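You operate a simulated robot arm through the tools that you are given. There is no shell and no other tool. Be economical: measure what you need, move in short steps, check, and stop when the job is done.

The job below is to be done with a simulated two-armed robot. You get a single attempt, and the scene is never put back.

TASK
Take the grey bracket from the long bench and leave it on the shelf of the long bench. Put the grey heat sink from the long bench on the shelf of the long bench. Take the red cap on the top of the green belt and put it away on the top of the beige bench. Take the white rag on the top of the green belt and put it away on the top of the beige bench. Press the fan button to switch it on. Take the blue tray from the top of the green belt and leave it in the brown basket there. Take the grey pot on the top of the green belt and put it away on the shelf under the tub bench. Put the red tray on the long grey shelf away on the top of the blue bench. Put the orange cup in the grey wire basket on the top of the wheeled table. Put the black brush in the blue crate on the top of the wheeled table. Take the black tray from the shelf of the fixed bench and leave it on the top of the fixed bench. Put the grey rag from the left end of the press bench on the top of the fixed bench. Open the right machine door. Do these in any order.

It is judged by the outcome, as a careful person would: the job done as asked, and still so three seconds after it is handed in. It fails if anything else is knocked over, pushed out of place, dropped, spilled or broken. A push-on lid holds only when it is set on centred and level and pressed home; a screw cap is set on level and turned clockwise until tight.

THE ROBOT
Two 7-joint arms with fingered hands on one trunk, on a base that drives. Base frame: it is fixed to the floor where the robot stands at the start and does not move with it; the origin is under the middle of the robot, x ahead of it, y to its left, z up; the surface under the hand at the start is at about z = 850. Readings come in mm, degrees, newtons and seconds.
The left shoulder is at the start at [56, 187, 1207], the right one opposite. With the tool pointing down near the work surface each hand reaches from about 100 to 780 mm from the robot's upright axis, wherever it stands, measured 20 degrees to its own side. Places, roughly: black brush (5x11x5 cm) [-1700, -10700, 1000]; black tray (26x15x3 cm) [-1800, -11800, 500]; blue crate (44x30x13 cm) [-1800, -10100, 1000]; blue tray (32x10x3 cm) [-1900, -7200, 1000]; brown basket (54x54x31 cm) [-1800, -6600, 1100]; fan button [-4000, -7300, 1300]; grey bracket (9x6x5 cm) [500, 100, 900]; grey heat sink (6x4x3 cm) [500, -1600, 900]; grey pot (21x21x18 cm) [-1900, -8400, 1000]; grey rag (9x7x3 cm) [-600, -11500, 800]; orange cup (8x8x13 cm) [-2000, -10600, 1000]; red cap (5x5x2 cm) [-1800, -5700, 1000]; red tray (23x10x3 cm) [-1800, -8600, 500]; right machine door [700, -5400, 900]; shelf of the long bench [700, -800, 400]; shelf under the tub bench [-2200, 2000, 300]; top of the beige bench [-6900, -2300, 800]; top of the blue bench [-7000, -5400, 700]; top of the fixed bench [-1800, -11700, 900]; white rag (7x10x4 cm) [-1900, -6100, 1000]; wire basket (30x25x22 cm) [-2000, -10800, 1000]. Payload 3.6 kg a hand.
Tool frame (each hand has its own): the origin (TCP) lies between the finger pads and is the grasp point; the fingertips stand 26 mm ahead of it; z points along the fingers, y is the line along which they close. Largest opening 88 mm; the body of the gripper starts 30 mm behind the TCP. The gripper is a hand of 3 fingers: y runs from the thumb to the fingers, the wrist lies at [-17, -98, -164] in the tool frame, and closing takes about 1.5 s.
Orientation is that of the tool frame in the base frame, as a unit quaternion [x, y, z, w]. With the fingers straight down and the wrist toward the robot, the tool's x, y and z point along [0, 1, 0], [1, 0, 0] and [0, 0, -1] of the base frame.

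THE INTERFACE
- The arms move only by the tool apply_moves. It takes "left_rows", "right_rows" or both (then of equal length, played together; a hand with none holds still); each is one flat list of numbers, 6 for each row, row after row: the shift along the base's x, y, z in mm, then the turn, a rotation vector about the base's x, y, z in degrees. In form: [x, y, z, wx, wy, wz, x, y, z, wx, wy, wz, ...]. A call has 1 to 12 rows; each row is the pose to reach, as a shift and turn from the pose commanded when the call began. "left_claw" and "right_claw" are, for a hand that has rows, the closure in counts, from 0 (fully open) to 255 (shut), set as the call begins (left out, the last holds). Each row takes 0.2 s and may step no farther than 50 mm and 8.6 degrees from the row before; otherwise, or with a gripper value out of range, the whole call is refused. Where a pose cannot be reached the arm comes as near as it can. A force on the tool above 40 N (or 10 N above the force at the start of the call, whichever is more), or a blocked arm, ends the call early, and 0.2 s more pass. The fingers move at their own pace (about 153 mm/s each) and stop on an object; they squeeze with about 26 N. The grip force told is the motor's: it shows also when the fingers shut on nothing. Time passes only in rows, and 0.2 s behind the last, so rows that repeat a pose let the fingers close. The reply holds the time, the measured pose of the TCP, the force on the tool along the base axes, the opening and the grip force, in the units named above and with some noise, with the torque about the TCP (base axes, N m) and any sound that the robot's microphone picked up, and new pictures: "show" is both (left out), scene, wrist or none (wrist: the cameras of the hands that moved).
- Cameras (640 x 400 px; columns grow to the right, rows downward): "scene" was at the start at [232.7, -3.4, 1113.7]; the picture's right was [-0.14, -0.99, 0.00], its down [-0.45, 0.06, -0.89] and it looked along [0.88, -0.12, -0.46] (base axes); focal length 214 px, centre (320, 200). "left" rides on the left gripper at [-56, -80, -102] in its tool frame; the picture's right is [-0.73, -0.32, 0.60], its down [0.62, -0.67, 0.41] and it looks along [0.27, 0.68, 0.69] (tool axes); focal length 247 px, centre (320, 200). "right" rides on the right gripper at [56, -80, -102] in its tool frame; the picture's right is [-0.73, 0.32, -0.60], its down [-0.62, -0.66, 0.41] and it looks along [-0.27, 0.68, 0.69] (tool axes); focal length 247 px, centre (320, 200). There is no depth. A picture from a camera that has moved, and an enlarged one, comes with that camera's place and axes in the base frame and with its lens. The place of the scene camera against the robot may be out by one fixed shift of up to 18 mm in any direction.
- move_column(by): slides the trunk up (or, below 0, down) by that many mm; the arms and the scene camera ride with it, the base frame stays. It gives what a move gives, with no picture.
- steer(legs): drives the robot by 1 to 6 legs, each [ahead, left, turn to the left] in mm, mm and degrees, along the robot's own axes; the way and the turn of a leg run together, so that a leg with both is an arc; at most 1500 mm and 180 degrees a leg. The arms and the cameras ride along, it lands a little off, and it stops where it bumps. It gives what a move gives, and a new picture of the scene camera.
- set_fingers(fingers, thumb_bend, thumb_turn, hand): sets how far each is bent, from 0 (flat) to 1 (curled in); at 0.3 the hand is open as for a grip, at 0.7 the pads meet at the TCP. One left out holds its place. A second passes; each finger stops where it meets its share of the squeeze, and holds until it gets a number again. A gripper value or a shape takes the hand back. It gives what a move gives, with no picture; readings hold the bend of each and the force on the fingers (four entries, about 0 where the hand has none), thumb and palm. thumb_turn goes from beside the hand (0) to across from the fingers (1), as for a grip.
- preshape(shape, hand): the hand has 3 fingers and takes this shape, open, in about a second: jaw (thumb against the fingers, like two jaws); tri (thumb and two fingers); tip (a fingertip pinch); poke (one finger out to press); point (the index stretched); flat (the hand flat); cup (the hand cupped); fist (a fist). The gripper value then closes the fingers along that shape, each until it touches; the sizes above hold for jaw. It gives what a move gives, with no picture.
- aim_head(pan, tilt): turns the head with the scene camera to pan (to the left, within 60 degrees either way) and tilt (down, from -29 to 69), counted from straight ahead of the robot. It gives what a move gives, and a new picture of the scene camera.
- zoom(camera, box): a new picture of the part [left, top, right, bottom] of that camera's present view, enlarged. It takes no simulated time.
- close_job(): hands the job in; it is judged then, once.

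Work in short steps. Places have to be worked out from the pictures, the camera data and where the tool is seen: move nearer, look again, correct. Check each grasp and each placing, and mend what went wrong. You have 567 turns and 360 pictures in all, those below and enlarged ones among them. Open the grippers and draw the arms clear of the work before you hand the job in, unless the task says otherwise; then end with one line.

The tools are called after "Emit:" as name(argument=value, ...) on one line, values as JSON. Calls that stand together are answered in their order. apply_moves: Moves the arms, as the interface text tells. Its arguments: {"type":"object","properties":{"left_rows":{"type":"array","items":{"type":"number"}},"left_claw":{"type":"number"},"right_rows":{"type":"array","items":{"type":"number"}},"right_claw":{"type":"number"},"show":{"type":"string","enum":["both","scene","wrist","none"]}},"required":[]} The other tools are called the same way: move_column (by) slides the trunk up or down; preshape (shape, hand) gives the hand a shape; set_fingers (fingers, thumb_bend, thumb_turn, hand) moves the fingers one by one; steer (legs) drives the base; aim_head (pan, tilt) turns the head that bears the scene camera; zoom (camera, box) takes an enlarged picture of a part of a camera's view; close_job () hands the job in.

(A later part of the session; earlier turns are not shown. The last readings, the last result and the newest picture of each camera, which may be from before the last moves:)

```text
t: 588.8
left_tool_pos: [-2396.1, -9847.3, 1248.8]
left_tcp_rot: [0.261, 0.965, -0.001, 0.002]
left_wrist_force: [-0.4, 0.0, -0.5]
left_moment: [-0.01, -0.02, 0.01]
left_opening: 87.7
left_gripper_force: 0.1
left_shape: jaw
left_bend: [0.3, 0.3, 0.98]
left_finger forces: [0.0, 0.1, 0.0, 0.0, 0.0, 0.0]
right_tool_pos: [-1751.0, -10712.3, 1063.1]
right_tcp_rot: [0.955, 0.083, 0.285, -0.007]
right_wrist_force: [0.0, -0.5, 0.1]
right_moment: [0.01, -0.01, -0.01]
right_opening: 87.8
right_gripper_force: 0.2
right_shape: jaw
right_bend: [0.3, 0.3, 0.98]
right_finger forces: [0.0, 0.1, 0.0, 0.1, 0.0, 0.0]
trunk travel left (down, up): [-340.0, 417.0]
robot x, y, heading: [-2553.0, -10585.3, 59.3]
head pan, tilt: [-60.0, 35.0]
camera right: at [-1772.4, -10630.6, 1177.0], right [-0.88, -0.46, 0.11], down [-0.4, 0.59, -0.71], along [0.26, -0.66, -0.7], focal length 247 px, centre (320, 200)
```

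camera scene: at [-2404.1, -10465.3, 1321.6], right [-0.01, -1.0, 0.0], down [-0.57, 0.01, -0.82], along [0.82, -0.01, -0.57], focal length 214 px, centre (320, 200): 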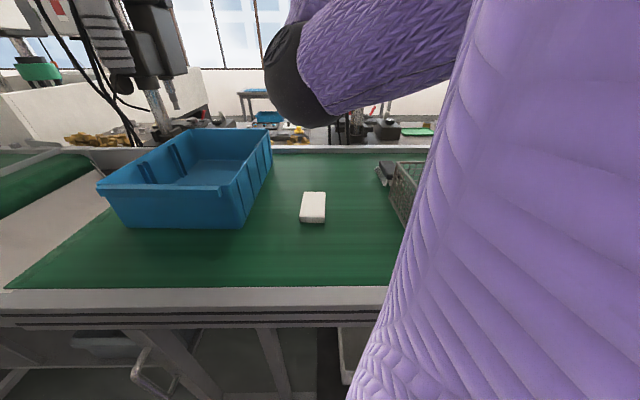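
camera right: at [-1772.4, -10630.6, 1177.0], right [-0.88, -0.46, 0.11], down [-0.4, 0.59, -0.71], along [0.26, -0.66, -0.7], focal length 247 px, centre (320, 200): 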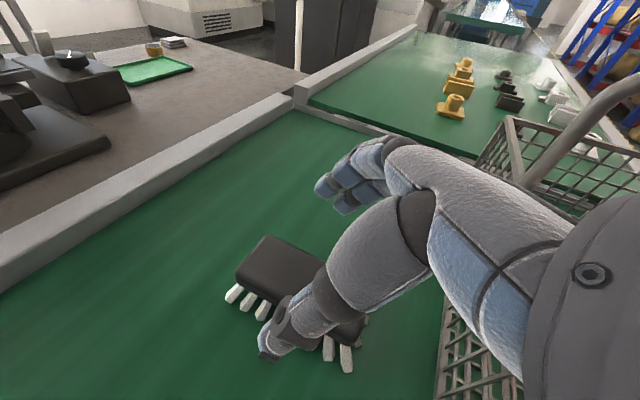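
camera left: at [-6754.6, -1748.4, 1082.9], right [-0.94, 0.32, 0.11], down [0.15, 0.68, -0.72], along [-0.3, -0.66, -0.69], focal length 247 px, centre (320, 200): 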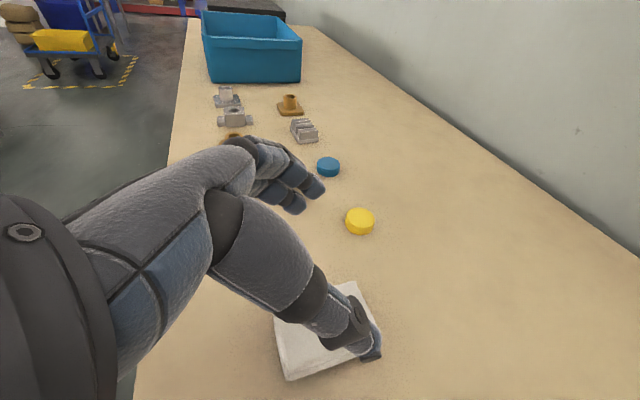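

Centred. Descending to z≈996 and closing.

Emit:
apply_moves(right_rows=[3, 2, -35, 0, 0, 0, 3, 2, -55, 0, 0, 0, 3, 2, -67, 0, 0, 0, 3, 2, -67, 0, 0, 0], show="none")

Emit:
apply_moves(right_rows=[0, 0, 0, 0, 0, 0, 0, 0, 0, 0, 0, 0, 0, 0, 0, 0, 0, 0, 0, 0, 0, 0, 0, 0, 0, 0, 0, 0, 0, 0, 0, 0, 0, 0, 0, 0, 0, 0, 0, 0, 0, 0], right_claw=255, show="none")

Emit:
apply_moves(right_rows=[0, 0, 20, 0, 0, 0, 0, 0, 50, 0, 0, 0, 0, 0, 85, 0, 0, 0, 0, 0, 85, 0, 0, 0], show="wrist")

```text
t: 589.8
left_tool_pos: [-2394.8, -9846.8, 1248.9]
left_tcp_rot: [0.262, 0.965, 0.0, 0.001]
left_wrist_force: [0.0, 0.5, -0.3]
left_moment: [-0.03, -0.04, -0.01]
left_opening: 87.9
left_gripper_force: 0.1
left_shape: jaw
left_bend: [0.3, 0.3, 0.98]
left_finger forces: [0.0, 0.0, 0.0, 0.0, 0.1, 0.1]
right_tool_pos: [-1748.6, -10709.8, 997.2]
right_tcp_rot: [0.955, 0.083, 0.285, -0.008]
right_wrist_force: [0.5, -0.4, -0.6]
right_moment: [-0.02, 0.03, 0.0]
right_opening: 87.9
right_gripper_force: 0.0
right_shape: jaw
right_bend: [0.3, 0.3, 0.98]
right_finger forces: [0.0, 0.1, 0.1, 0.0, 0.0, 0.0]
trunk travel left (down, up): [-340.0, 417.0]
robot x, y, heading: [-2548.4, -10591.0, 59.4]
head pan, tilt: [-60.0, 35.0]
```

```text
t: 591.4
left_tool_pos: [-2394.2, -9846.8, 1248.8]
left_tcp_rot: [0.261, 0.965, 0.0, 0.001]
left_wrist_force: [1.3, 0.1, 0.1]
left_moment: [-0.02, 0.01, -0.01]
left_opening: 88.0
left_gripper_force: 0.0
left_shape: jaw
left_bend: [0.3, 0.3, 0.98]
left_finger forces: [0.1, 0.1, 0.0, 0.0, 0.1, 0.1]
right_tool_pos: [-1748.0, -10710.0, 996.5]
right_tcp_rot: [0.955, 0.082, 0.285, -0.008]
right_wrist_force: [1.2, -0.2, 3.7]
right_moment: [0.08, -0.08, -0.03]
right_opening: 41.4
right_gripper_force: 26.0
right_shape: jaw
right_bend: [0.53, 0.59, 1.0]
right_finger forces: [18.5, 6.9, 0.0, 0.0, 25.2, 0.1]
trunk travel left (down, up): [-340.0, 417.0]
robot x, y, heading: [-2547.1, -10583.8, 59.6]
head pan, tilt: [-60.0, 35.0]
```

```text
t: 592.4
left_tool_pos: [-2395.7, -9846.8, 1249.5]
left_tcp_rot: [0.261, 0.965, -0.001, 0.001]
left_wrist_force: [-0.1, -0.8, 0.1]
left_moment: [0.03, -0.01, 0.03]
left_opening: 87.8
left_gripper_force: 0.2
left_shape: jaw
left_bend: [0.3, 0.3, 0.98]
left_finger forces: [0.1, 0.1, 0.1, 0.0, 0.0, 0.0]
right_tool_pos: [-1746.9, -10709.6, 1083.2]
right_tcp_rot: [0.955, 0.083, 0.285, -0.008]
right_wrist_force: [-0.3, 1.2, -1.5]
right_moment: [-0.01, 0.0, -0.01]
right_opening: 41.1
right_gripper_force: 25.8
right_shape: jaw
right_bend: [0.53, 0.59, 1.0]
right_finger forces: [15.4, 10.3, 0.0, 0.0, 25.5, 0.0]
trunk travel left (down, up): [-340.0, 417.0]
robot x, y, heading: [-2552.5, -10587.2, 59.4]
head pan, tilt: [-60.0, 35.0]
camera right: at [-1768.5, -10628.2, 1196.4], right [-0.88, -0.46, 0.11], down [-0.4, 0.59, -0.71], along [0.26, -0.66, -0.7], focal length 247 px, centre (320, 200)
```

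right: 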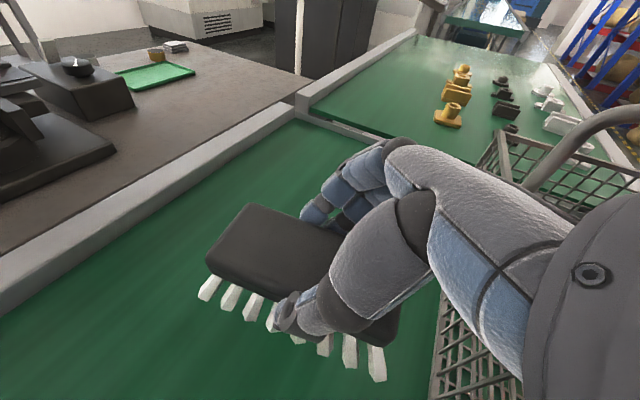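

Brush is held. I'll raise the trunk 130 mm and drive north 490 mm alongside the table so the brush comes near the blue crate.

Emit:
move_column(by=130)

Emit:
steer(legs=[[420, 252, 0]])

Emit:
apply_moves(right_rows=[0, 0, 0, 0, 0, 0], show="wrist")

```text
t: 594.0
left_tool_pos: [-2409.0, -9872.1, 1421.6]
left_tcp_rot: [0.261, 0.965, 0.03, 0.009]
left_wrist_force: [-0.5, 0.0, 0.3]
left_moment: [0.02, 0.01, -0.01]
left_opening: 88.3
left_gripper_force: 0.1
left_shape: jaw
left_bend: [0.3, 0.3, 0.98]
left_finger forces: [0.1, 0.1, 0.0, 0.1, 0.0, 0.1]
right_tool_pos: [-1746.8, -10709.3, 1211.6]
right_tcp_rot: [0.955, 0.084, 0.284, -0.008]
right_wrist_force: [0.7, -0.7, -1.5]
right_moment: [-0.02, 0.03, -0.01]
right_opening: 41.4
right_gripper_force: 25.0
right_shape: jaw
right_bend: [0.53, 0.59, 1.0]
right_finger forces: [15.3, 10.3, 0.1, 0.0, 25.6, 0.2]
trunk travel left (down, up): [-470.0, 287.0]
robot x, y, heading: [-2552.4, -10586.4, 59.3]
head pan, tilt: [-60.0, 35.0]
```

```text
t: 596.9
left_tool_pos: [-2410.4, -9383.5, 1421.4]
left_tcp_rot: [0.268, 0.963, 0.03, 0.011]
left_wrist_force: [-0.4, 1.5, 0.1]
left_moment: [0.0, 0.03, -0.04]
left_opening: 87.7
left_gripper_force: 0.0
left_shape: jaw
left_bend: [0.3, 0.3, 0.98]
left_finger forces: [0.0, 0.1, 0.0, 0.0, 0.0, 0.0]
right_tool_pos: [-1760.3, -10230.0, 1212.0]
right_tcp_rot: [0.955, 0.076, 0.285, -0.006]
right_wrist_force: [0.4, 0.0, -0.1]
right_moment: [0.01, 0.01, 0.01]
right_opening: 41.4
right_gripper_force: 26.2
right_shape: jaw
right_bend: [0.53, 0.59, 1.0]
right_finger forces: [14.6, 11.0, 0.0, 0.0, 25.7, 0.0]
trunk travel left (down, up): [-470.0, 287.0]
robot x, y, heading: [-2562.5, -10095.5, 58.5]
head pan, tilt: [-60.0, 35.0]
camera scene: at [-2411.3, -9973.8, 1228.8], right [-0.03, -1.0, 0.0], down [-0.57, 0.01, -0.82], along [0.82, -0.02, -0.57], focal length 214 px, centre (320, 200)
```

scene: 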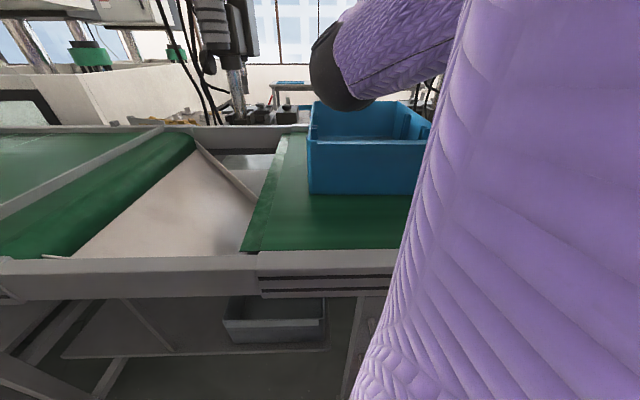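

```text
t: 597.3
left_tool_pos: [-2410.2, -9384.4, 1422.5]
left_tcp_rot: [0.268, 0.963, 0.029, 0.01]
left_wrist_force: [0.1, 0.1, 0.4]
left_moment: [0.0, -0.02, -0.02]
left_opening: 88.0
left_gripper_force: 0.0
left_shape: jaw
left_bend: [0.3, 0.3, 0.98]
left_finger forces: [0.0, 0.1, 0.0, 0.0, 0.0, 0.0]
right_tool_pos: [-1760.9, -10230.7, 1210.5]
right_tcp_rot: [0.956, 0.076, 0.284, -0.006]
right_wrist_force: [-0.7, 0.2, -0.8]
right_moment: [-0.01, 0.06, -0.02]
right_opening: 41.6
right_gripper_force: 25.8
right_shape: jaw
right_bend: [0.53, 0.59, 1.0]
right_finger forces: [14.5, 11.0, 0.1, 0.1, 25.7, 0.0]
trunk travel left (down, up): [-470.0, 287.0]
robot x, y, heading: [-2565.7, -10100.5, 58.4]
head pan, tilt: [-60.0, 35.0]
camera right: at [-1780.1, -10150.1, 1325.9], right [-0.89, -0.45, 0.11], down [-0.39, 0.59, -0.7], along [0.25, -0.67, -0.7], focal length 247 px, centre (320, 200)
```

right: 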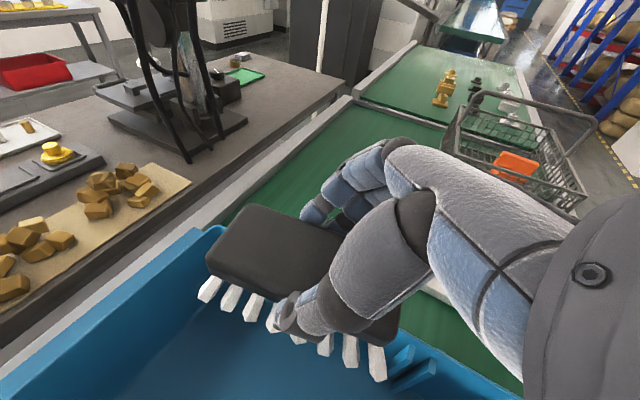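

Crate's inside spans y≈-10270…-9970. I'll centre the brush at about [-1800, -10125] and lower into the crate.

Emit:
apply_moves(right_rows=[-10, 35, 0, 0, 0, 0, -20, 70, 0, 0, 0, 0, -38, 105, 0, 0, 0, 0, -38, 105, -45, 0, 0, 0, -38, 105, -90, 0, 0, 0, -38, 105, -135, 0, 0, 0, -38, 105, -175, 0, 0, 0, -38, 105, -190, 0, 0, 0], show="both")

```text
t: 599.1
left_tool_pos: [-2410.0, -9384.5, 1421.2]
left_tcp_rot: [0.268, 0.963, 0.031, 0.01]
left_wrist_force: [-0.2, -0.1, -0.4]
left_moment: [-0.01, -0.02, -0.02]
left_opening: 87.8
left_gripper_force: 0.0
left_shape: jaw
left_bend: [0.3, 0.3, 0.98]
left_finger forces: [0.0, 0.0, 0.0, 0.1, 0.0, 0.1]
right_tool_pos: [-1798.0, -10125.7, 1021.2]
right_tcp_rot: [0.955, 0.075, 0.286, -0.006]
right_wrist_force: [0.3, 0.3, -0.6]
right_moment: [-0.03, -0.01, -0.02]
right_opening: 40.8
right_gripper_force: 26.0
right_shape: jaw
right_bend: [0.53, 0.59, 1.0]
right_finger forces: [14.4, 11.0, 0.1, 0.0, 25.4, 0.1]
trunk travel left (down, up): [-470.0, 287.0]
robot x, y, heading: [-2562.4, -10101.0, 58.4]
head pan, tilt: [-60.0, 35.0]
camera scene: at [-2410.8, -9974.2, 1228.7], right [-0.03, -1.0, 0.0], down [-0.57, 0.01, -0.82], along [0.82, -0.02, -0.57], focal length 214 px, centre (320, 200)
camera right: at [-1818.1, -10045.0, 1135.4], right [-0.89, -0.45, 0.11], down [-0.39, 0.59, -0.71], along [0.25, -0.67, -0.7], focal length 247 px, centre (320, 200)
```

scene: 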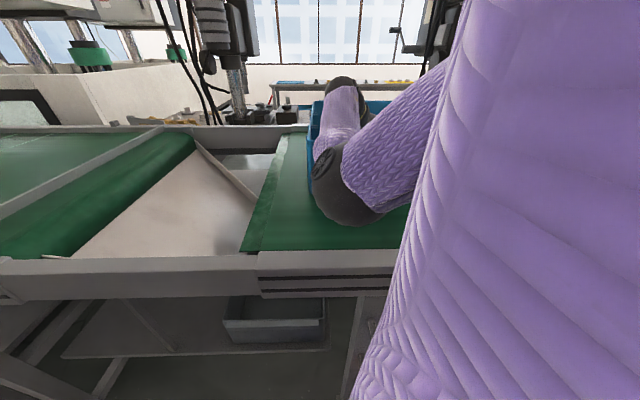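
right: 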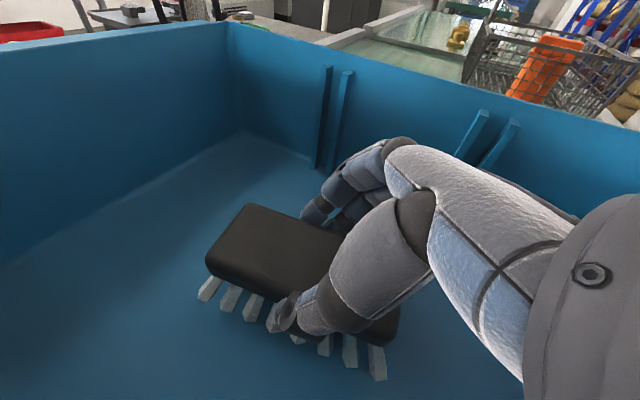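

Brush is inside the crate near the floor. Lowering 14 mm more, then releasing and lifting out.

Emit:
apply_moves(right_rows=[0, 0, -7, 0, 0, 0, 0, 0, -14, 0, 0, 0, 0, 0, -14, 0, 0, 0], show="none")

Emit:
apply_moves(right_rows=[0, 0, 0, 0, 0, 0, 0, 0, 0, 0, 0, 0, 0, 0, 0, 0, 0, 0, 0, 0, 0, 0, 0, 0, 0, 0, 0, 0, 0, 0, 0, 0, 40, 0, 0, 0, 0, 0, 85, 0, 0, 0, 0, 0, 130, 0, 0, 0, 0, 0, 175, 0, 0, 0, 0, 0, 200, 0, 0, 0], right_claw=0, show="wrist")

```text
t: 599.9
left_tool_pos: [-2410.8, -9384.6, 1421.3]
left_tcp_rot: [0.268, 0.963, 0.029, 0.012]
left_wrist_force: [-0.3, -0.2, -0.8]
left_moment: [0.02, 0.0, -0.03]
left_opening: 87.7
left_gripper_force: 0.1
left_shape: jaw
left_bend: [0.3, 0.3, 0.98]
left_finger forces: [0.1, 0.0, 0.0, 0.0, 0.1, 0.0]
right_tool_pos: [-1798.5, -10125.6, 1006.4]
right_tcp_rot: [0.956, 0.075, 0.285, -0.006]
right_wrist_force: [-0.4, -0.1, -0.8]
right_moment: [-0.01, 0.03, 0.02]
right_opening: 41.5
right_gripper_force: 26.2
right_shape: jaw
right_bend: [0.53, 0.59, 1.0]
right_finger forces: [14.3, 11.0, 0.1, 0.1, 25.3, 0.0]
trunk travel left (down, up): [-470.0, 287.0]
robot x, y, heading: [-2560.6, -10097.3, 58.7]
head pan, tilt: [-60.0, 35.0]
```

```text
t: 602.1
left_tool_pos: [-2410.5, -9384.8, 1420.6]
left_tcp_rot: [0.268, 0.963, 0.03, 0.01]
left_wrist_force: [-0.1, -0.5, 0.6]
left_moment: [0.01, 0.0, 0.02]
left_opening: 87.7
left_gripper_force: 0.1
left_shape: jaw
left_bend: [0.3, 0.3, 0.98]
left_finger forces: [0.1, 0.0, 0.1, 0.1, 0.0, 0.0]
right_tool_pos: [-1798.1, -10125.8, 1209.2]
right_tcp_rot: [0.955, 0.076, 0.285, -0.007]
right_wrist_force: [-0.2, 0.4, 0.7]
right_moment: [-0.01, 0.04, -0.05]
right_opening: 87.7
right_gripper_force: 0.0
right_shape: jaw
right_bend: [0.3, 0.3, 0.98]
right_finger forces: [0.1, 0.1, 0.1, 0.0, 0.0, 0.0]
trunk travel left (down, up): [-470.0, 287.0]
robot x, y, heading: [-2566.7, -10096.7, 58.5]
head pan, tilt: [-60.0, 35.0]
camera right: at [-1817.7, -10044.6, 1322.1], right [-0.89, -0.45, 0.11], down [-0.39, 0.59, -0.7], along [0.25, -0.67, -0.7], focal length 247 px, centre (320, 200)
```

right: 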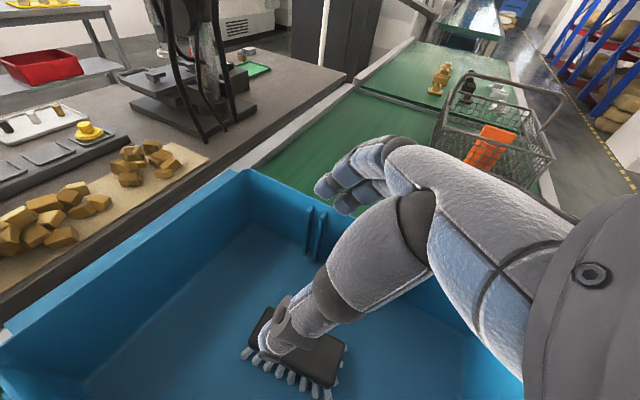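

The brush is in the crate. Now I'll restore the right hand to its normal downward pose (untilt, then yaw back) at a safe height.

Emit:
apply_moves(right_rows=[-20, 10, 25, -0.8, 7.5, 0, -40, 20, 50, -1.6, 15, 0, -60, 30, 75, -2.4, 22.5, 0, -80, 40, 100, -3.2, 30, 0, -80, 40, 100, -3.5, 33, 0], show="none")

Emit:
apply_moves(right_rows=[-12, 24, 0, 0, 0, 8.2, -24, 48, 0, 0, 0, 16.4, -36, 72, 0, 0, 0, 24.6, -48, 96, 0, 0, 0, 32.8, -60, 120, 0, 0, 0, 41, -72, 144, 0, 0, 0, 49.2, -84, 168, 0, 0, 0, 57.4, -96, 192, 0, 0, 0, 65.6, -108, 216, 0, 0, 0, 73.8, -120, 240, 0, 0, 0, 82, -132, 264, 0, 0, 0, 90.2, -144, 288, 0, 0, 0, 98.4], show="none")

Emit:
apply_moves(right_rows=[-12, 15, 0, 0, 0, 8.2, -24, 30, 0, 0, 0, 16.4, -36, 45, 0, 0, 0, 24.6, -48, 54, 0, 0, 0, 32.8, -48, 54, 0, 0, 0, 40.6, -48, 54, 0, 0, 0, 40.6], show="none")

```text
t: 603.3
left_tool_pos: [-2409.4, -9384.3, 1421.7]
left_tcp_rot: [0.268, 0.963, 0.03, 0.009]
left_wrist_force: [-0.4, -0.2, 0.6]
left_moment: [0.03, 0.01, 0.02]
left_opening: 87.7
left_gripper_force: 0.1
left_shape: jaw
left_bend: [0.3, 0.3, 0.98]
left_finger forces: [0.0, 0.1, 0.0, 0.1, 0.0, 0.0]
right_tool_pos: [-1878.3, -10085.9, 1308.9]
right_tcp_rot: [0.997, 0.08, -0.002, 0.001]
right_wrist_force: [0.3, -0.4, -0.3]
right_moment: [0.01, 0.01, 0.01]
right_opening: 87.4
right_gripper_force: 0.1
right_shape: jaw
right_bend: [0.3, 0.3, 0.98]
right_finger forces: [0.0, 0.1, 0.0, 0.0, 0.0, 0.0]
trunk travel left (down, up): [-470.0, 287.0]
robot x, y, heading: [-2563.3, -10096.7, 58.2]
head pan, tilt: [-60.0, 35.0]
```

```text
t: 605.9
left_tool_pos: [-2411.3, -9383.6, 1420.9]
left_tcp_rot: [0.268, 0.963, 0.03, 0.011]
left_wrist_force: [0.0, 0.0, 1.4]
left_moment: [-0.02, -0.04, -0.02]
left_opening: 87.7
left_gripper_force: 0.1
left_shape: jaw
left_bend: [0.3, 0.3, 0.98]
left_finger forces: [0.0, 0.0, 0.0, 0.0, 0.1, 0.1]
right_tool_pos: [-2021.5, -9797.4, 1308.0]
right_tcp_rot: [0.59, 0.807, 0.001, 0.002]
right_wrist_force: [-0.3, -0.3, -1.1]
right_moment: [-0.02, -0.01, 0.0]
right_opening: 88.0
right_gripper_force: 0.1
right_shape: jaw
right_bend: [0.3, 0.3, 0.98]
right_finger forces: [0.0, 0.0, 0.0, 0.0, 0.0, 0.0]
trunk travel left (down, up): [-470.0, 287.0]
robot x, y, heading: [-2565.3, -10097.6, 58.6]
head pan, tilt: [-60.0, 35.0]
```

```text
t: 607.3
left_tool_pos: [-2411.6, -9383.3, 1421.7]
left_tcp_rot: [0.268, 0.963, 0.029, 0.011]
left_wrist_force: [0.3, -0.8, -1.3]
left_moment: [0.0, 0.02, -0.01]
left_opening: 88.0
left_gripper_force: 0.0
left_shape: jaw
left_bend: [0.3, 0.3, 0.98]
left_finger forces: [0.0, 0.0, 0.0, 0.0, 0.0, 0.0]
right_tool_pos: [-2071.8, -9743.3, 1308.2]
right_tcp_rot: [0.274, 0.962, 0.001, 0.001]
right_wrist_force: [0.5, 0.8, 0.0]
right_moment: [0.0, -0.02, 0.0]
right_opening: 87.6
right_gripper_force: 0.0
right_shape: jaw
right_bend: [0.3, 0.3, 0.98]
right_finger forces: [0.0, 0.1, 0.0, 0.0, 0.0, 0.0]
trunk travel left (down, up): [-470.0, 287.0]
robot x, y, heading: [-2562.7, -10097.3, 58.5]
head pan, tilt: [-60.0, 35.0]
```

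Both hands are normal. I'll back off, face east and strafe south to the fixed bench.

Emit:
steer(legs=[[-350, 0, 0], [0, 0, -58.5], [0, -1250, 0]])

Emit:
aim_head(pan=0, tilt=30)

```text
t: 618.0
left_tool_pos: [-2059.6, -11407.1, 1420.3]
left_tcp_rot: [0.708, 0.706, 0.021, 0.024]
left_wrist_force: [0.1, 0.0, -0.1]
left_moment: [0.02, 0.01, 0.01]
left_opening: 87.8
left_gripper_force: 0.0
left_shape: jaw
left_bend: [0.3, 0.3, 0.98]
left_finger forces: [0.1, 0.0, 0.0, 0.0, 0.1, 0.0]
right_tool_pos: [-2193.2, -11883.5, 1307.7]
right_tcp_rot: [0.713, 0.701, 0.0, 0.002]
right_wrist_force: [-0.2, 0.2, -0.2]
right_moment: [0.02, 0.0, 0.0]
right_opening: 88.0
right_gripper_force: 0.0
right_shape: jaw
right_bend: [0.3, 0.3, 0.98]
right_finger forces: [0.0, 0.0, 0.1, 0.0, 0.0, 0.1]
trunk travel left (down, up): [-470.0, 287.0]
robot x, y, heading: [-2749.2, -11646.2, -0.5]
head pan, tilt: [-60.0, 35.0]
camera scene: at [-2578.1, -11712.2, 1228.7], right [-0.87, -0.49, 0.0], down [-0.28, 0.5, -0.82], along [0.4, -0.71, -0.57], focal length 214 px, centre (320, 200)
```

scene: 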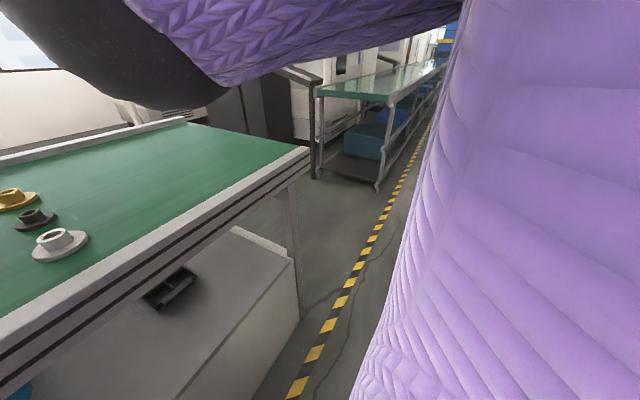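

```text
t: 619.3
left_tool_pos: [-2059.4, -11406.5, 1422.2]
left_tcp_rot: [0.707, 0.706, 0.021, 0.024]
left_wrist_force: [-0.2, 0.0, 0.1]
left_moment: [-0.03, -0.02, 0.02]
left_opening: 87.8
left_gripper_force: 0.1
left_shape: jaw
left_bend: [0.3, 0.3, 0.98]
left_finger forces: [0.0, 0.1, 0.0, 0.0, 0.0, 0.1]
right_tool_pos: [-2195.0, -11882.9, 1308.3]
right_tcp_rot: [0.713, 0.701, -0.001, 0.002]
right_wrist_force: [-0.6, -0.6, -0.5]
right_moment: [0.02, 0.03, 0.0]
right_opening: 87.7
right_gripper_force: 0.2
right_shape: jaw
right_bend: [0.3, 0.3, 0.98]
right_finger forces: [0.0, 0.1, 0.1, 0.1, 0.1, 0.0]
trunk travel left (down, up): [-470.0, 287.0]
robot x, y, heading: [-2751.1, -11644.6, -0.6]
head pan, tilt: [0.0, 30.0]
camera scene: at [-2530.9, -11636.2, 1236.5], right [-0.01, -1.0, 0.0], down [-0.5, 0.01, -0.87], along [0.87, -0.01, -0.5], focal length 214 px, centre (320, 200)
```

scene: 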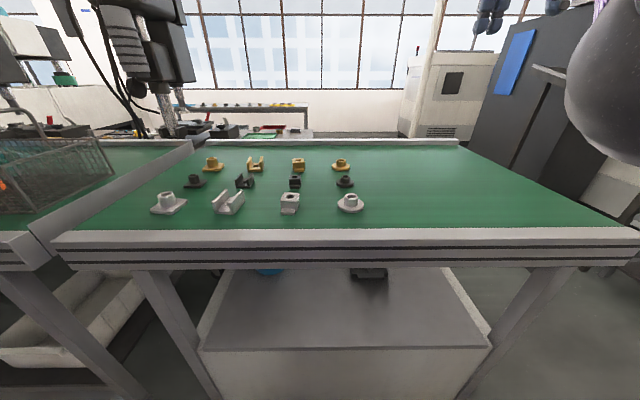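

The bench top is free on the right; the black tray lies deep on the box under it, its short side toward me (~[-1886, -11870]). I'll back off and lower the trunk to reach under.

Emit:
steer(legs=[[-280, 0, 0.6]])

Emit:
move_column(by=-440)

Emit:
apply_moves(right_rows=[10, 0, -45, 0, 0, 0, 20, 0, -90, 0, 0, 0, 30, 0, -135, 0, 0, 0, 40, 0, -180, 0, 0, 0, 50, 0, -225, 0, 0, 0, 60, 0, -260, 0, 0, 0], show="none")

Emit:
aim_head(pan=-15, tilt=15)

```text
t: 621.3
left_tool_pos: [-2340.7, -11398.8, 1422.2]
left_tcp_rot: [0.704, 0.709, 0.02, 0.024]
left_wrist_force: [0.4, 0.3, 0.7]
left_moment: [-0.01, 0.01, -0.01]
left_opening: 87.8
left_gripper_force: 0.1
left_shape: jaw
left_bend: [0.3, 0.3, 0.98]
left_finger forces: [0.0, 0.0, 0.1, 0.0, 0.0, 0.0]
right_tool_pos: [-2470.9, -11876.6, 1310.0]
right_tcp_rot: [0.71, 0.704, 0.0, 0.002]
right_wrist_force: [-1.1, 0.9, 0.0]
right_moment: [0.02, -0.03, -0.01]
right_opening: 87.5
right_gripper_force: 0.1
right_shape: jaw
right_bend: [0.3, 0.3, 0.98]
right_finger forces: [0.0, 0.1, 0.0, 0.0, 0.1, 0.0]
trunk travel left (down, up): [-470.0, 287.0]
robot x, y, heading: [-3031.1, -11640.7, 0.0]
head pan, tilt: [0.0, 30.0]
camera scene: at [-2810.3, -11632.4, 1236.7], right [0.0, -1.0, 0.0], down [-0.5, 0.0, -0.87], along [0.87, 0.0, -0.5], focal length 214 px, centre (320, 200)
```

scene: 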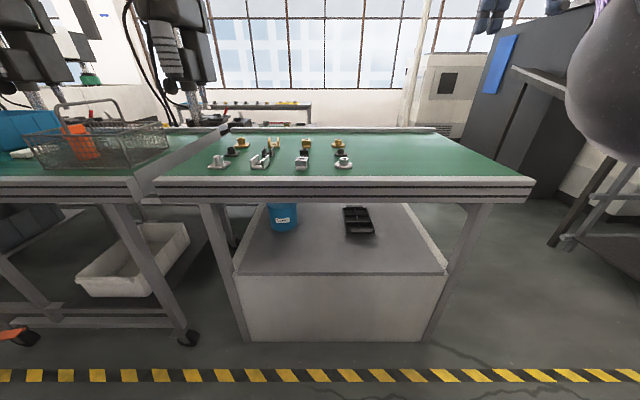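

```text
refused: -440 is not a number from -400 to 400
```

```text
t: 622.7
left_tool_pos: [-2341.1, -11398.1, 1420.6]
left_tcp_rot: [0.704, 0.71, 0.02, 0.023]
left_wrist_force: [0.0, 0.0, -0.2]
left_moment: [-0.01, 0.01, 0.0]
left_opening: 88.0
left_gripper_force: 0.1
left_shape: jaw
left_bend: [0.3, 0.3, 0.98]
left_finger forces: [0.1, 0.1, 0.0, 0.0, 0.0, 0.1]
right_tool_pos: [-2410.1, -11874.7, 1048.1]
right_tcp_rot: [0.71, 0.705, 0.0, 0.001]
right_wrist_force: [0.8, 0.0, -0.2]
right_moment: [0.01, 0.02, -0.02]
right_opening: 87.5
right_gripper_force: 0.1
right_shape: jaw
right_bend: [0.3, 0.3, 0.98]
right_finger forces: [0.0, 0.1, 0.0, 0.0, 0.0, 0.0]
trunk travel left (down, up): [-470.0, 287.0]
robot x, y, heading: [-3031.3, -11641.0, 0.0]
head pan, tilt: [0.0, 30.0]
```

```text
t: 623.5
left_tool_pos: [-2340.9, -11397.1, 1421.0]
left_tcp_rot: [0.704, 0.71, 0.021, 0.024]
left_wrist_force: [0.1, 0.2, 0.7]
left_moment: [0.04, 0.0, -0.01]
left_opening: 87.9
left_gripper_force: 0.0
left_shape: jaw
left_bend: [0.3, 0.3, 0.98]
left_finger forces: [0.0, 0.1, 0.0, 0.1, 0.1, 0.1]
right_tool_pos: [-2409.9, -11876.2, 1048.6]
right_tcp_rot: [0.71, 0.705, 0.0, 0.002]
right_wrist_force: [-0.1, 0.3, -0.3]
right_moment: [-0.04, 0.0, 0.01]
right_opening: 87.7
right_gripper_force: 0.2
right_shape: jaw
right_bend: [0.3, 0.3, 0.98]
right_finger forces: [0.1, 0.0, 0.0, 0.0, 0.1, 0.1]
trunk travel left (down, up): [-470.0, 287.0]
robot x, y, heading: [-3028.0, -11642.4, 0.1]
head pan, tilt: [-15.0, 15.0]
camera scene: at [-2809.6, -11656.5, 1260.6], right [-0.26, -0.97, 0.0], down [-0.25, 0.07, -0.97], along [0.93, -0.25, -0.26], focal length 214 px, centre (320, 200)
```

scene: 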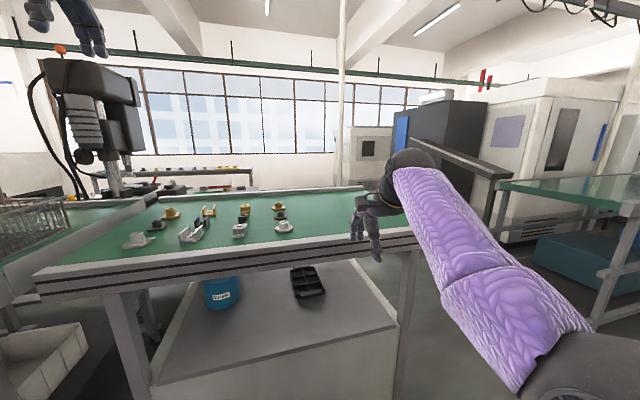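

Tray spans x≈-1905…-1630, y≈-11786…-11945, box top z≈475. Lowering the trunk fully, then I'll drive in with the right hand low.

Emit:
move_column(by=-400)

Emit:
move_column(by=-65)

Emit:
steer(legs=[[420, 0, 0]])

```text
t: 626.2
left_tool_pos: [-2248.5, -11398.6, 957.1]
left_tcp_rot: [0.703, 0.707, -0.059, -0.055]
left_wrist_force: [-22.6, -1.0, 10.1]
left_moment: [-0.03, -0.45, -0.14]
left_opening: 84.7
left_gripper_force: 0.1
left_shape: jaw
left_bend: [0.38, 0.3, 0.98]
left_finger forces: [15.1, 8.8, 0.0, 0.1, 0.1, 0.0]
right_tool_pos: [-2411.5, -11875.9, 727.8]
right_tcp_rot: [0.709, 0.705, -0.002, -0.001]
right_wrist_force: [-0.5, 0.7, -0.3]
right_moment: [-0.04, 0.02, 0.04]
right_opening: 87.6
right_gripper_force: 0.1
right_shape: jaw
right_bend: [0.3, 0.3, 0.98]
right_finger forces: [0.0, 0.1, 0.1, 0.0, 0.1, 0.0]
trunk travel left (down, up): [-153.0, 604.0]
robot x, y, heading: [-3028.4, -11637.5, -0.2]
head pan, tilt: [-15.0, 15.0]
stopped: the force on the tool passed its limit at 51 N (the readings are from after the stop); the commanded pose is now the measured one
```

```text
t: 626.6
left_tool_pos: [-2246.4, -11398.3, 957.3]
left_tcp_rot: [0.703, 0.707, -0.057, -0.052]
left_wrist_force: [-26.4, -1.6, 14.0]
left_moment: [-0.05, -0.55, -0.1]
left_opening: 83.0
left_gripper_force: 0.1
left_shape: jaw
left_bend: [0.4, 0.3, 0.98]
left_finger forces: [17.9, 11.8, 0.0, 0.0, 0.0, 0.0]
right_tool_pos: [-2412.8, -11874.6, 720.4]
right_tcp_rot: [0.709, 0.706, -0.003, -0.002]
right_wrist_force: [0.1, 0.1, 0.0]
right_moment: [0.03, 0.02, -0.01]
right_opening: 87.8
right_gripper_force: 0.1
right_shape: jaw
right_bend: [0.3, 0.3, 0.98]
right_finger forces: [0.1, 0.0, 0.1, 0.1, 0.0, 0.0]
trunk travel left (down, up): [-146.0, 611.0]
robot x, y, heading: [-3027.0, -11641.6, 0.2]
head pan, tilt: [-15.0, 15.0]
stopped: the force on the tool passed its limit at 51 N (the readings are from after the stop); the commanded pose is now the measured one
```

```text
t: 627.4
left_tool_pos: [-2244.4, -11398.5, 957.8]
left_tcp_rot: [0.704, 0.706, -0.06, -0.056]
left_wrist_force: [-33.0, -1.1, 10.8]
left_moment: [-0.01, -0.29, -0.09]
left_opening: 81.0
left_gripper_force: 0.1
left_shape: jaw
left_bend: [0.43, 0.3, 0.98]
left_finger forces: [18.3, 15.9, 0.0, 0.0, 0.1, 0.0]
right_tool_pos: [-2407.4, -11874.8, 720.3]
right_tcp_rot: [0.708, 0.706, -0.003, -0.002]
right_wrist_force: [0.9, 0.4, -0.4]
right_moment: [0.01, -0.03, 0.0]
right_opening: 87.7
right_gripper_force: 0.1
right_shape: jaw
right_bend: [0.3, 0.3, 0.98]
right_finger forces: [0.0, 0.0, 0.1, 0.1, 0.0, 0.0]
trunk travel left (down, up): [-146.0, 611.0]
robot x, y, heading: [-3023.6, -11641.4, 0.2]
head pan, tilt: [-15.0, 15.0]
stopped in leg 1: the force on the tool passed its limit at 46 N (the readings are from after the stop); the commanded pose is now the measured one
camera scene: at [-2759.7, -11656.3, 912.1], right [-0.26, -0.97, 0.0], down [-0.25, 0.07, -0.97], along [0.93, -0.25, -0.25], focal length 214 px, centre (320, 200)
```

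scene: 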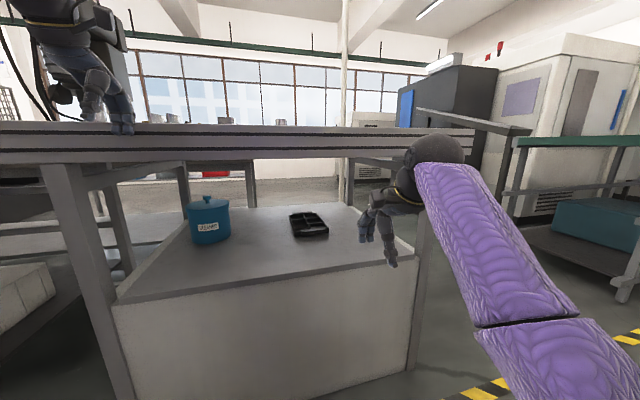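

The left hand drifted forward while lowering and is touching the bench edge. Pulling it back and up right away.

Emit:
apply_moves(left_rows=[-30, 0, 10, 0, 0, 0, -60, 0, 30, 0, 0, 0, -90, 10, 60, 0, 0, 0, -100, 20, 100, 0, 0, 0, -100, 30, 140, 0, 0, 0, -100, 30, 140, 0, 0, 0], show="scene")

```text
t: 628.8
left_tool_pos: [-2302.4, -11365.7, 1112.8]
left_tcp_rot: [0.704, 0.706, -0.061, -0.058]
left_wrist_force: [-0.2, -0.5, 0.3]
left_moment: [-0.06, 0.0, 0.0]
left_opening: 87.9
left_gripper_force: 0.1
left_shape: jaw
left_bend: [0.3, 0.3, 0.98]
left_finger forces: [0.0, 0.0, 0.0, 0.0, 0.1, 0.0]
left hand out of reach, approached as far as the arm can: row 1, 2, 3, 4, 5, 6
right_tool_pos: [-2404.2, -11875.4, 717.5]
right_tcp_rot: [0.708, 0.706, -0.004, -0.003]
right_wrist_force: [0.1, -0.7, -0.8]
right_moment: [0.02, 0.01, 0.02]
right_opening: 88.0
right_gripper_force: 0.1
right_shape: jaw
right_bend: [0.3, 0.3, 0.98]
right_finger forces: [0.0, 0.1, 0.0, 0.0, 0.0, 0.0]
trunk travel left (down, up): [-146.0, 611.0]
robot x, y, heading: [-3025.2, -11642.8, 0.1]
head pan, tilt: [-15.0, 15.0]
camera scene: at [-2755.2, -11656.1, 910.7], right [-0.26, -0.97, 0.0], down [-0.25, 0.07, -0.97], along [0.93, -0.25, -0.26], focal length 214 px, centre (320, 200)
```

scene: 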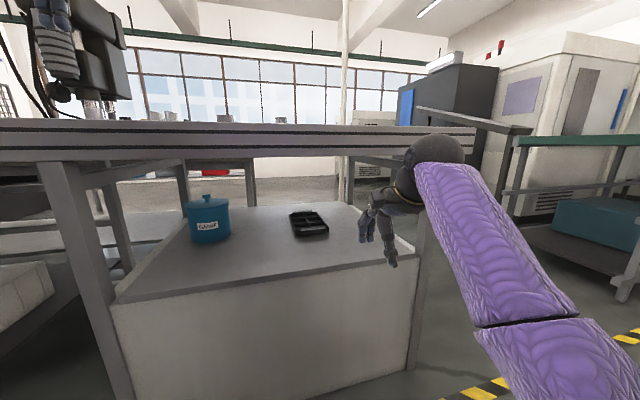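

Bench parts look undisturbed. I'll raise the left hand well clear before lowering further.

Emit:
apply_moves(left_rows=[20, 0, 40, 0, 0, 0, 40, 0, 80, 0, 0, 0, 60, 0, 120, 0, 0, 0, 80, 0, 160, 0, 0, 0, 80, 0, 180, 0, 0, 0], show="none")

Emit:
move_column(by=-140)

```text
t: 630.0
left_tool_pos: [-2341.3, -11385.3, 1180.8]
left_tcp_rot: [0.702, 0.707, -0.061, -0.057]
left_wrist_force: [-0.4, 0.4, 0.0]
left_moment: [0.02, -0.01, -0.03]
left_opening: 87.7
left_gripper_force: 0.0
left_shape: jaw
left_bend: [0.3, 0.3, 0.98]
left_finger forces: [0.0, 0.0, 0.1, 0.1, 0.1, 0.0]
left hand out of reach, approached as far as the arm can: row 1, 2, 3, 4, 5
right_tool_pos: [-2404.3, -11875.2, 717.8]
right_tcp_rot: [0.708, 0.706, -0.005, -0.004]
right_wrist_force: [0.3, 0.7, 0.1]
right_moment: [-0.01, -0.04, 0.01]
right_opening: 87.9
right_gripper_force: 0.1
right_shape: jaw
right_bend: [0.3, 0.3, 0.98]
right_finger forces: [0.1, 0.0, 0.0, 0.1, 0.1, 0.0]
trunk travel left (down, up): [-146.0, 611.0]
robot x, y, heading: [-3020.8, -11638.0, 0.1]
head pan, tilt: [-15.0, 15.0]
```

```text
t: 631.6
left_tool_pos: [-2256.3, -11387.2, 933.7]
left_tcp_rot: [0.695, 0.698, -0.125, -0.122]
left_wrist_force: [-28.0, 0.2, 13.8]
left_moment: [-0.04, -0.86, -0.09]
left_opening: 87.5
left_gripper_force: 0.1
left_shape: jaw
left_bend: [0.36, 0.3, 0.98]
left_finger forces: [18.1, 9.1, 0.0, 0.0, 0.0, 0.0]
right_tool_pos: [-2406.0, -11874.6, 581.7]
right_tcp_rot: [0.708, 0.706, -0.003, -0.001]
right_wrist_force: [-0.3, -0.2, 0.6]
right_moment: [-0.01, 0.03, 0.01]
right_opening: 87.9
right_gripper_force: 0.0
right_shape: jaw
right_bend: [0.3, 0.3, 0.98]
right_finger forces: [0.0, 0.0, 0.0, 0.0, 0.0, 0.0]
trunk travel left (down, up): [-6.0, 751.0]
robot x, y, heading: [-3024.4, -11644.6, 0.1]
head pan, tilt: [-15.0, 15.0]
```

The left arm keeps drooping into the bench edge at this fold limit. I'll back off 350 mm, then re-extend and level the left arm low.

Emit:
steer(legs=[[-350, 0, 0]])

Emit:
apply_moves(left_rows=[30, 0, -30, 0, -5, 0, 60, 0, -70, 0, -10, 0, 90, 0, -110, 0, -15, 0, 110, 0, -150, 0, -20, 0, 110, 0, -190, 0, -20, 0, 110, 0, -230, 0, -20, 0, 110, 0, -270, 0, -20, 0, 110, 0, -310, 0, -20, 0, 110, 0, -350, 0, -20, 0], show="none")

```text
t: 633.9
left_tool_pos: [-2605.6, -11387.5, 927.8]
left_tcp_rot: [0.694, 0.698, -0.127, -0.124]
left_wrist_force: [0.0, 0.3, 0.3]
left_moment: [0.01, 0.03, -0.02]
left_opening: 88.0
left_gripper_force: 0.0
left_shape: jaw
left_bend: [0.3, 0.3, 0.98]
left_finger forces: [0.1, 0.0, 0.1, 0.0, 0.0, 0.0]
right_tool_pos: [-2755.8, -11875.0, 578.5]
right_tcp_rot: [0.708, 0.706, -0.005, -0.002]
right_wrist_force: [-0.2, 0.1, 0.3]
right_moment: [0.01, -0.01, -0.02]
right_opening: 88.0
right_gripper_force: 0.1
right_shape: jaw
right_bend: [0.3, 0.3, 0.98]
right_finger forces: [0.0, 0.1, 0.0, 0.1, 0.1, 0.1]
trunk travel left (down, up): [-6.0, 751.0]
robot x, y, heading: [-3378.9, -11645.4, 0.3]
head pan, tilt: [-15.0, 15.0]
camera scene: at [-3079.1, -11656.5, 759.8], right [-0.26, -0.97, 0.0], down [-0.25, 0.07, -0.97], along [0.93, -0.25, -0.26], focal length 214 px, centre (320, 200)
```

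scene: 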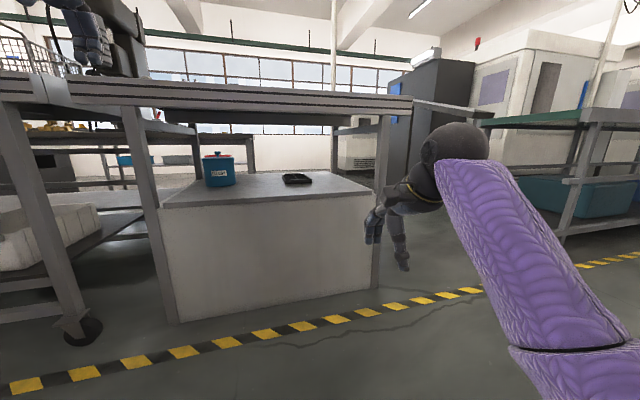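

```text
t: 635.9
left_tool_pos: [-2494.5, -11388.3, 577.5]
left_tcp_rot: [0.706, 0.709, -0.006, -0.002]
left_wrist_force: [-0.1, 0.0, 0.2]
left_moment: [-0.01, 0.03, -0.03]
left_opening: 87.7
left_gripper_force: 0.0
left_shape: jaw
left_bend: [0.3, 0.3, 0.98]
left_finger forces: [0.1, 0.0, 0.0, 0.1, 0.1, 0.0]
left hand out of reach, approached as far as the arm can: row 2, 4, 5, 6, 7, 8
right_tool_pos: [-2757.1, -11875.1, 578.0]
right_tcp_rot: [0.708, 0.706, -0.003, -0.003]
right_wrist_force: [-1.2, -0.4, 0.8]
right_moment: [-0.02, 0.02, 0.02]
right_opening: 87.9
right_gripper_force: 0.2
right_shape: jaw
right_bend: [0.3, 0.3, 0.98]
right_finger forces: [0.1, 0.0, 0.1, 0.1, 0.0, 0.0]
trunk travel left (down, up): [-6.0, 751.0]
robot x, y, heading: [-3377.2, -11640.5, 0.1]
head pan, tilt: [-15.0, 15.0]
```

The left hand is level and low now, but far forward; I'll draw it back 380 mm.

Emit:
apply_moves(left_rows=[-45, 0, 0, 0, 0, 0, -90, 0, 0, 0, 0, 0, -135, 0, 0, 0, 0, 0, -180, 0, 0, 0, 0, 0, -225, 0, 0, 0, 0, 0, -270, 0, 0, 0, 0, 0, -315, 0, 0, 0, 0, 0, -350, 0, 0, 0, 0, 0, -380, 0, 0, 0, 0, 0], show="none")

```text
t: 637.9
left_tool_pos: [-2527.3, -11351.3, 468.5]
left_tcp_rot: [0.706, 0.708, -0.006, -0.001]
left_wrist_force: [0.7, 0.8, 0.4]
left_moment: [0.01, 0.0, -0.01]
left_opening: 87.9
left_gripper_force: 0.0
left_shape: jaw
left_bend: [0.3, 0.3, 0.98]
left_finger forces: [0.0, 0.0, 0.0, 0.0, 0.1, 0.0]
left hand out of reach, approached as far as the arm can: row 1, 2, 3, 4, 5, 6, 7, 8, 9
right_tool_pos: [-2756.6, -11874.3, 577.7]
right_tcp_rot: [0.708, 0.706, -0.005, -0.004]
right_wrist_force: [-0.1, -0.1, 0.0]
right_moment: [0.0, 0.0, -0.03]
right_opening: 87.9
right_gripper_force: 0.0
right_shape: jaw
right_bend: [0.3, 0.3, 0.98]
right_finger forces: [0.1, 0.1, 0.0, 0.0, 0.0, 0.1]
trunk travel left (down, up): [-6.0, 751.0]
robot x, y, heading: [-3377.5, -11640.2, -0.1]
head pan, tilt: [-15.0, 15.0]
```

Left arm is in an awkward configuration. I'll try raising it toward shoulder height and then retracting to the starting-like pose.

Emit:
apply_moves(left_rows=[0, 0, 45, 0, 0, 0, 0, 0, 90, 0, 0, 0, 0, 0, 135, 0, 0, 0, 0, 0, 180, 0, 0, 0, 0, 0, 225, 0, 0, 0, 0, 0, 270, 0, 0, 0, 0, 0, 310, 0, 0, 0, -40, -10, 330, 0, 0, 0, -80, -20, 350, 0, 0, 0, -120, -30, 360, 0, 0, 0, -160, -40, 360, 0, 0, 0, -200, -50, 360, 0, 0, 0], show="none")

Emit:
apply_moves(left_rows=[-40, -10, 0, 0, 0, 0, -80, -20, 0, 0, 0, 0, -110, -40, 0, 0, 0, 0, -110, -40, 0, 0, 0, 0], show="scene")

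```text
t: 640.5
left_tool_pos: [-2516.2, -11380.9, 886.1]
left_tcp_rot: [0.705, 0.709, -0.006, -0.002]
left_wrist_force: [-0.5, -0.2, 0.6]
left_moment: [0.01, 0.01, -0.01]
left_opening: 87.5
left_gripper_force: 0.1
left_shape: jaw
left_bend: [0.3, 0.3, 0.98]
left_finger forces: [0.0, 0.0, 0.1, 0.0, 0.0, 0.1]
left hand out of reach, approached as far as the arm can: row 1, 2, 3, 4, 5, 6, 7, 8, 9, 10, 11, 12
right_tool_pos: [-2756.2, -11874.7, 577.1]
right_tcp_rot: [0.709, 0.706, -0.005, -0.004]
right_wrist_force: [-0.2, 0.6, -0.5]
right_moment: [-0.02, 0.0, 0.03]
right_opening: 87.7
right_gripper_force: 0.0
right_shape: jaw
right_bend: [0.3, 0.3, 0.98]
right_finger forces: [0.0, 0.0, 0.0, 0.0, 0.0, 0.1]
trunk travel left (down, up): [-6.0, 751.0]
robot x, y, heading: [-3378.7, -11642.6, 0.2]
head pan, tilt: [-15.0, 15.0]
```

```text
t: 641.5
left_tool_pos: [-2530.9, -11425.7, 925.9]
left_tcp_rot: [0.706, 0.708, -0.006, -0.002]
left_wrist_force: [-0.6, 0.4, -1.3]
left_moment: [-0.02, -0.01, -0.01]
left_opening: 87.9
left_gripper_force: 0.1
left_shape: jaw
left_bend: [0.3, 0.3, 0.98]
left_finger forces: [0.0, 0.1, 0.0, 0.0, 0.0, 0.1]
left hand out of reach, approached as far as the arm can: row 1, 2, 3, 4
right_tool_pos: [-2756.6, -11875.0, 578.5]
right_tcp_rot: [0.708, 0.706, -0.004, -0.003]
right_wrist_force: [-0.3, -0.3, 0.5]
right_moment: [0.03, -0.01, -0.03]
right_opening: 87.8
right_gripper_force: 0.1
right_shape: jaw
right_bend: [0.3, 0.3, 0.98]
right_finger forces: [0.1, 0.0, 0.0, 0.0, 0.0, 0.1]
trunk travel left (down, up): [-6.0, 751.0]
robot x, y, heading: [-3378.3, -11640.9, 0.0]
head pan, tilt: [-15.0, 15.0]
camera scene: at [-3079.0, -11656.5, 759.7], right [-0.26, -0.97, 0.0], down [-0.25, 0.07, -0.97], along [0.93, -0.25, -0.26], focal length 214 px, centre (320, 200)
```

scene: 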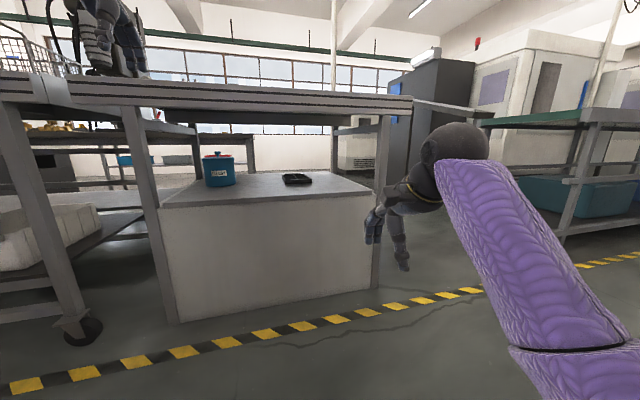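

The arm seems to be straight and stuck at a limit. I'll try tilting the hand forward while pulling back to unlock the elbow.

Emit:
apply_moves(left_rows=[0, 0, 0, 0, -8, 0, 0, 0, 0, 0, -16, 0, 0, 0, 0, 0, -24, 0, 0, 0, 0, 0, -32, 0, 0, 0, 0, 0, -40, 0, -40, 0, 0, 0, -45, 0, -80, 0, 0, 0, -45, 0, -120, 0, 0, 0, -45, 0, -160, 0, 0, 0, -45, 0, -200, 0, 0, 0, -45, 0, -240, 0, 0, 0, -45, 0], show="none")

```text
t: 643.9
left_tool_pos: [-2443.1, -11442.9, 1040.4]
left_tcp_rot: [0.654, 0.655, 0.264, 0.27]
left_wrist_force: [0.3, -0.5, -0.8]
left_moment: [0.01, -0.04, 0.04]
left_opening: 88.0
left_gripper_force: 0.1
left_shape: jaw
left_bend: [0.3, 0.3, 0.98]
left_finger forces: [0.0, 0.0, 0.1, 0.1, 0.1, 0.0]
left hand out of reach, approached as far as the arm can: row 1, 2, 3, 4, 5, 6, 7, 8, 9, 10, 11
right_tool_pos: [-2756.2, -11874.8, 577.2]
right_tcp_rot: [0.708, 0.706, -0.004, -0.002]
right_wrist_force: [-0.1, -0.3, -0.5]
right_moment: [0.0, 0.01, 0.02]
right_opening: 87.8
right_gripper_force: 0.1
right_shape: jaw
right_bend: [0.3, 0.3, 0.98]
right_finger forces: [0.0, 0.0, 0.0, 0.0, 0.1, 0.0]
trunk travel left (down, up): [-6.0, 751.0]
robot x, y, heading: [-3381.9, -11637.9, -0.1]
head pan, tilt: [-15.0, 15.0]
```

Arm geometry suggests it is fully straight (singular). I'll look at it with the head to understand its posture.

Emit:
aim_head(pan=40, tilt=-10)

```text
t: 645.1
left_tool_pos: [-2443.7, -11442.5, 1040.3]
left_tcp_rot: [0.654, 0.655, 0.265, 0.27]
left_wrist_force: [0.4, 0.4, 0.1]
left_moment: [0.0, -0.02, 0.02]
left_opening: 88.0
left_gripper_force: 0.1
left_shape: jaw
left_bend: [0.3, 0.3, 0.98]
left_finger forces: [0.0, 0.0, 0.1, 0.1, 0.1, 0.1]
right_tool_pos: [-2757.0, -11875.3, 576.5]
right_tcp_rot: [0.709, 0.706, -0.005, -0.002]
right_wrist_force: [0.3, 0.7, -0.3]
right_moment: [-0.01, 0.02, -0.01]
right_opening: 88.0
right_gripper_force: 0.0
right_shape: jaw
right_bend: [0.3, 0.3, 0.98]
right_finger forces: [0.0, 0.0, 0.0, 0.0, 0.0, 0.0]
trunk travel left (down, up): [-6.0, 751.0]
robot x, y, heading: [-3377.4, -11642.6, 0.2]
head pan, tilt: [40.0, -10.0]
camera scene: at [-3104.8, -11578.2, 799.1], right [0.64, -0.77, 0.0], down [0.13, 0.11, -0.98], along [0.75, 0.63, 0.17], focal length 214 px, centre (320, 200)
```

scene: 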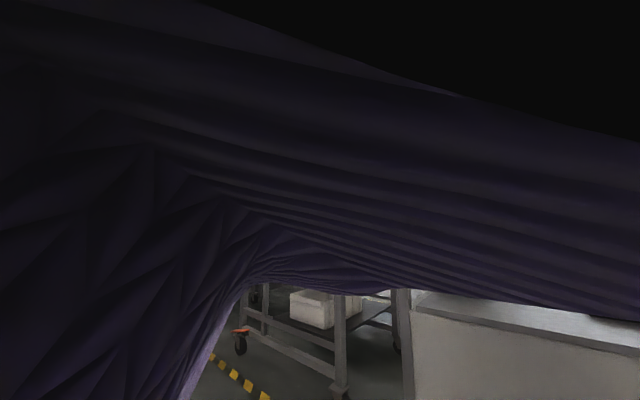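

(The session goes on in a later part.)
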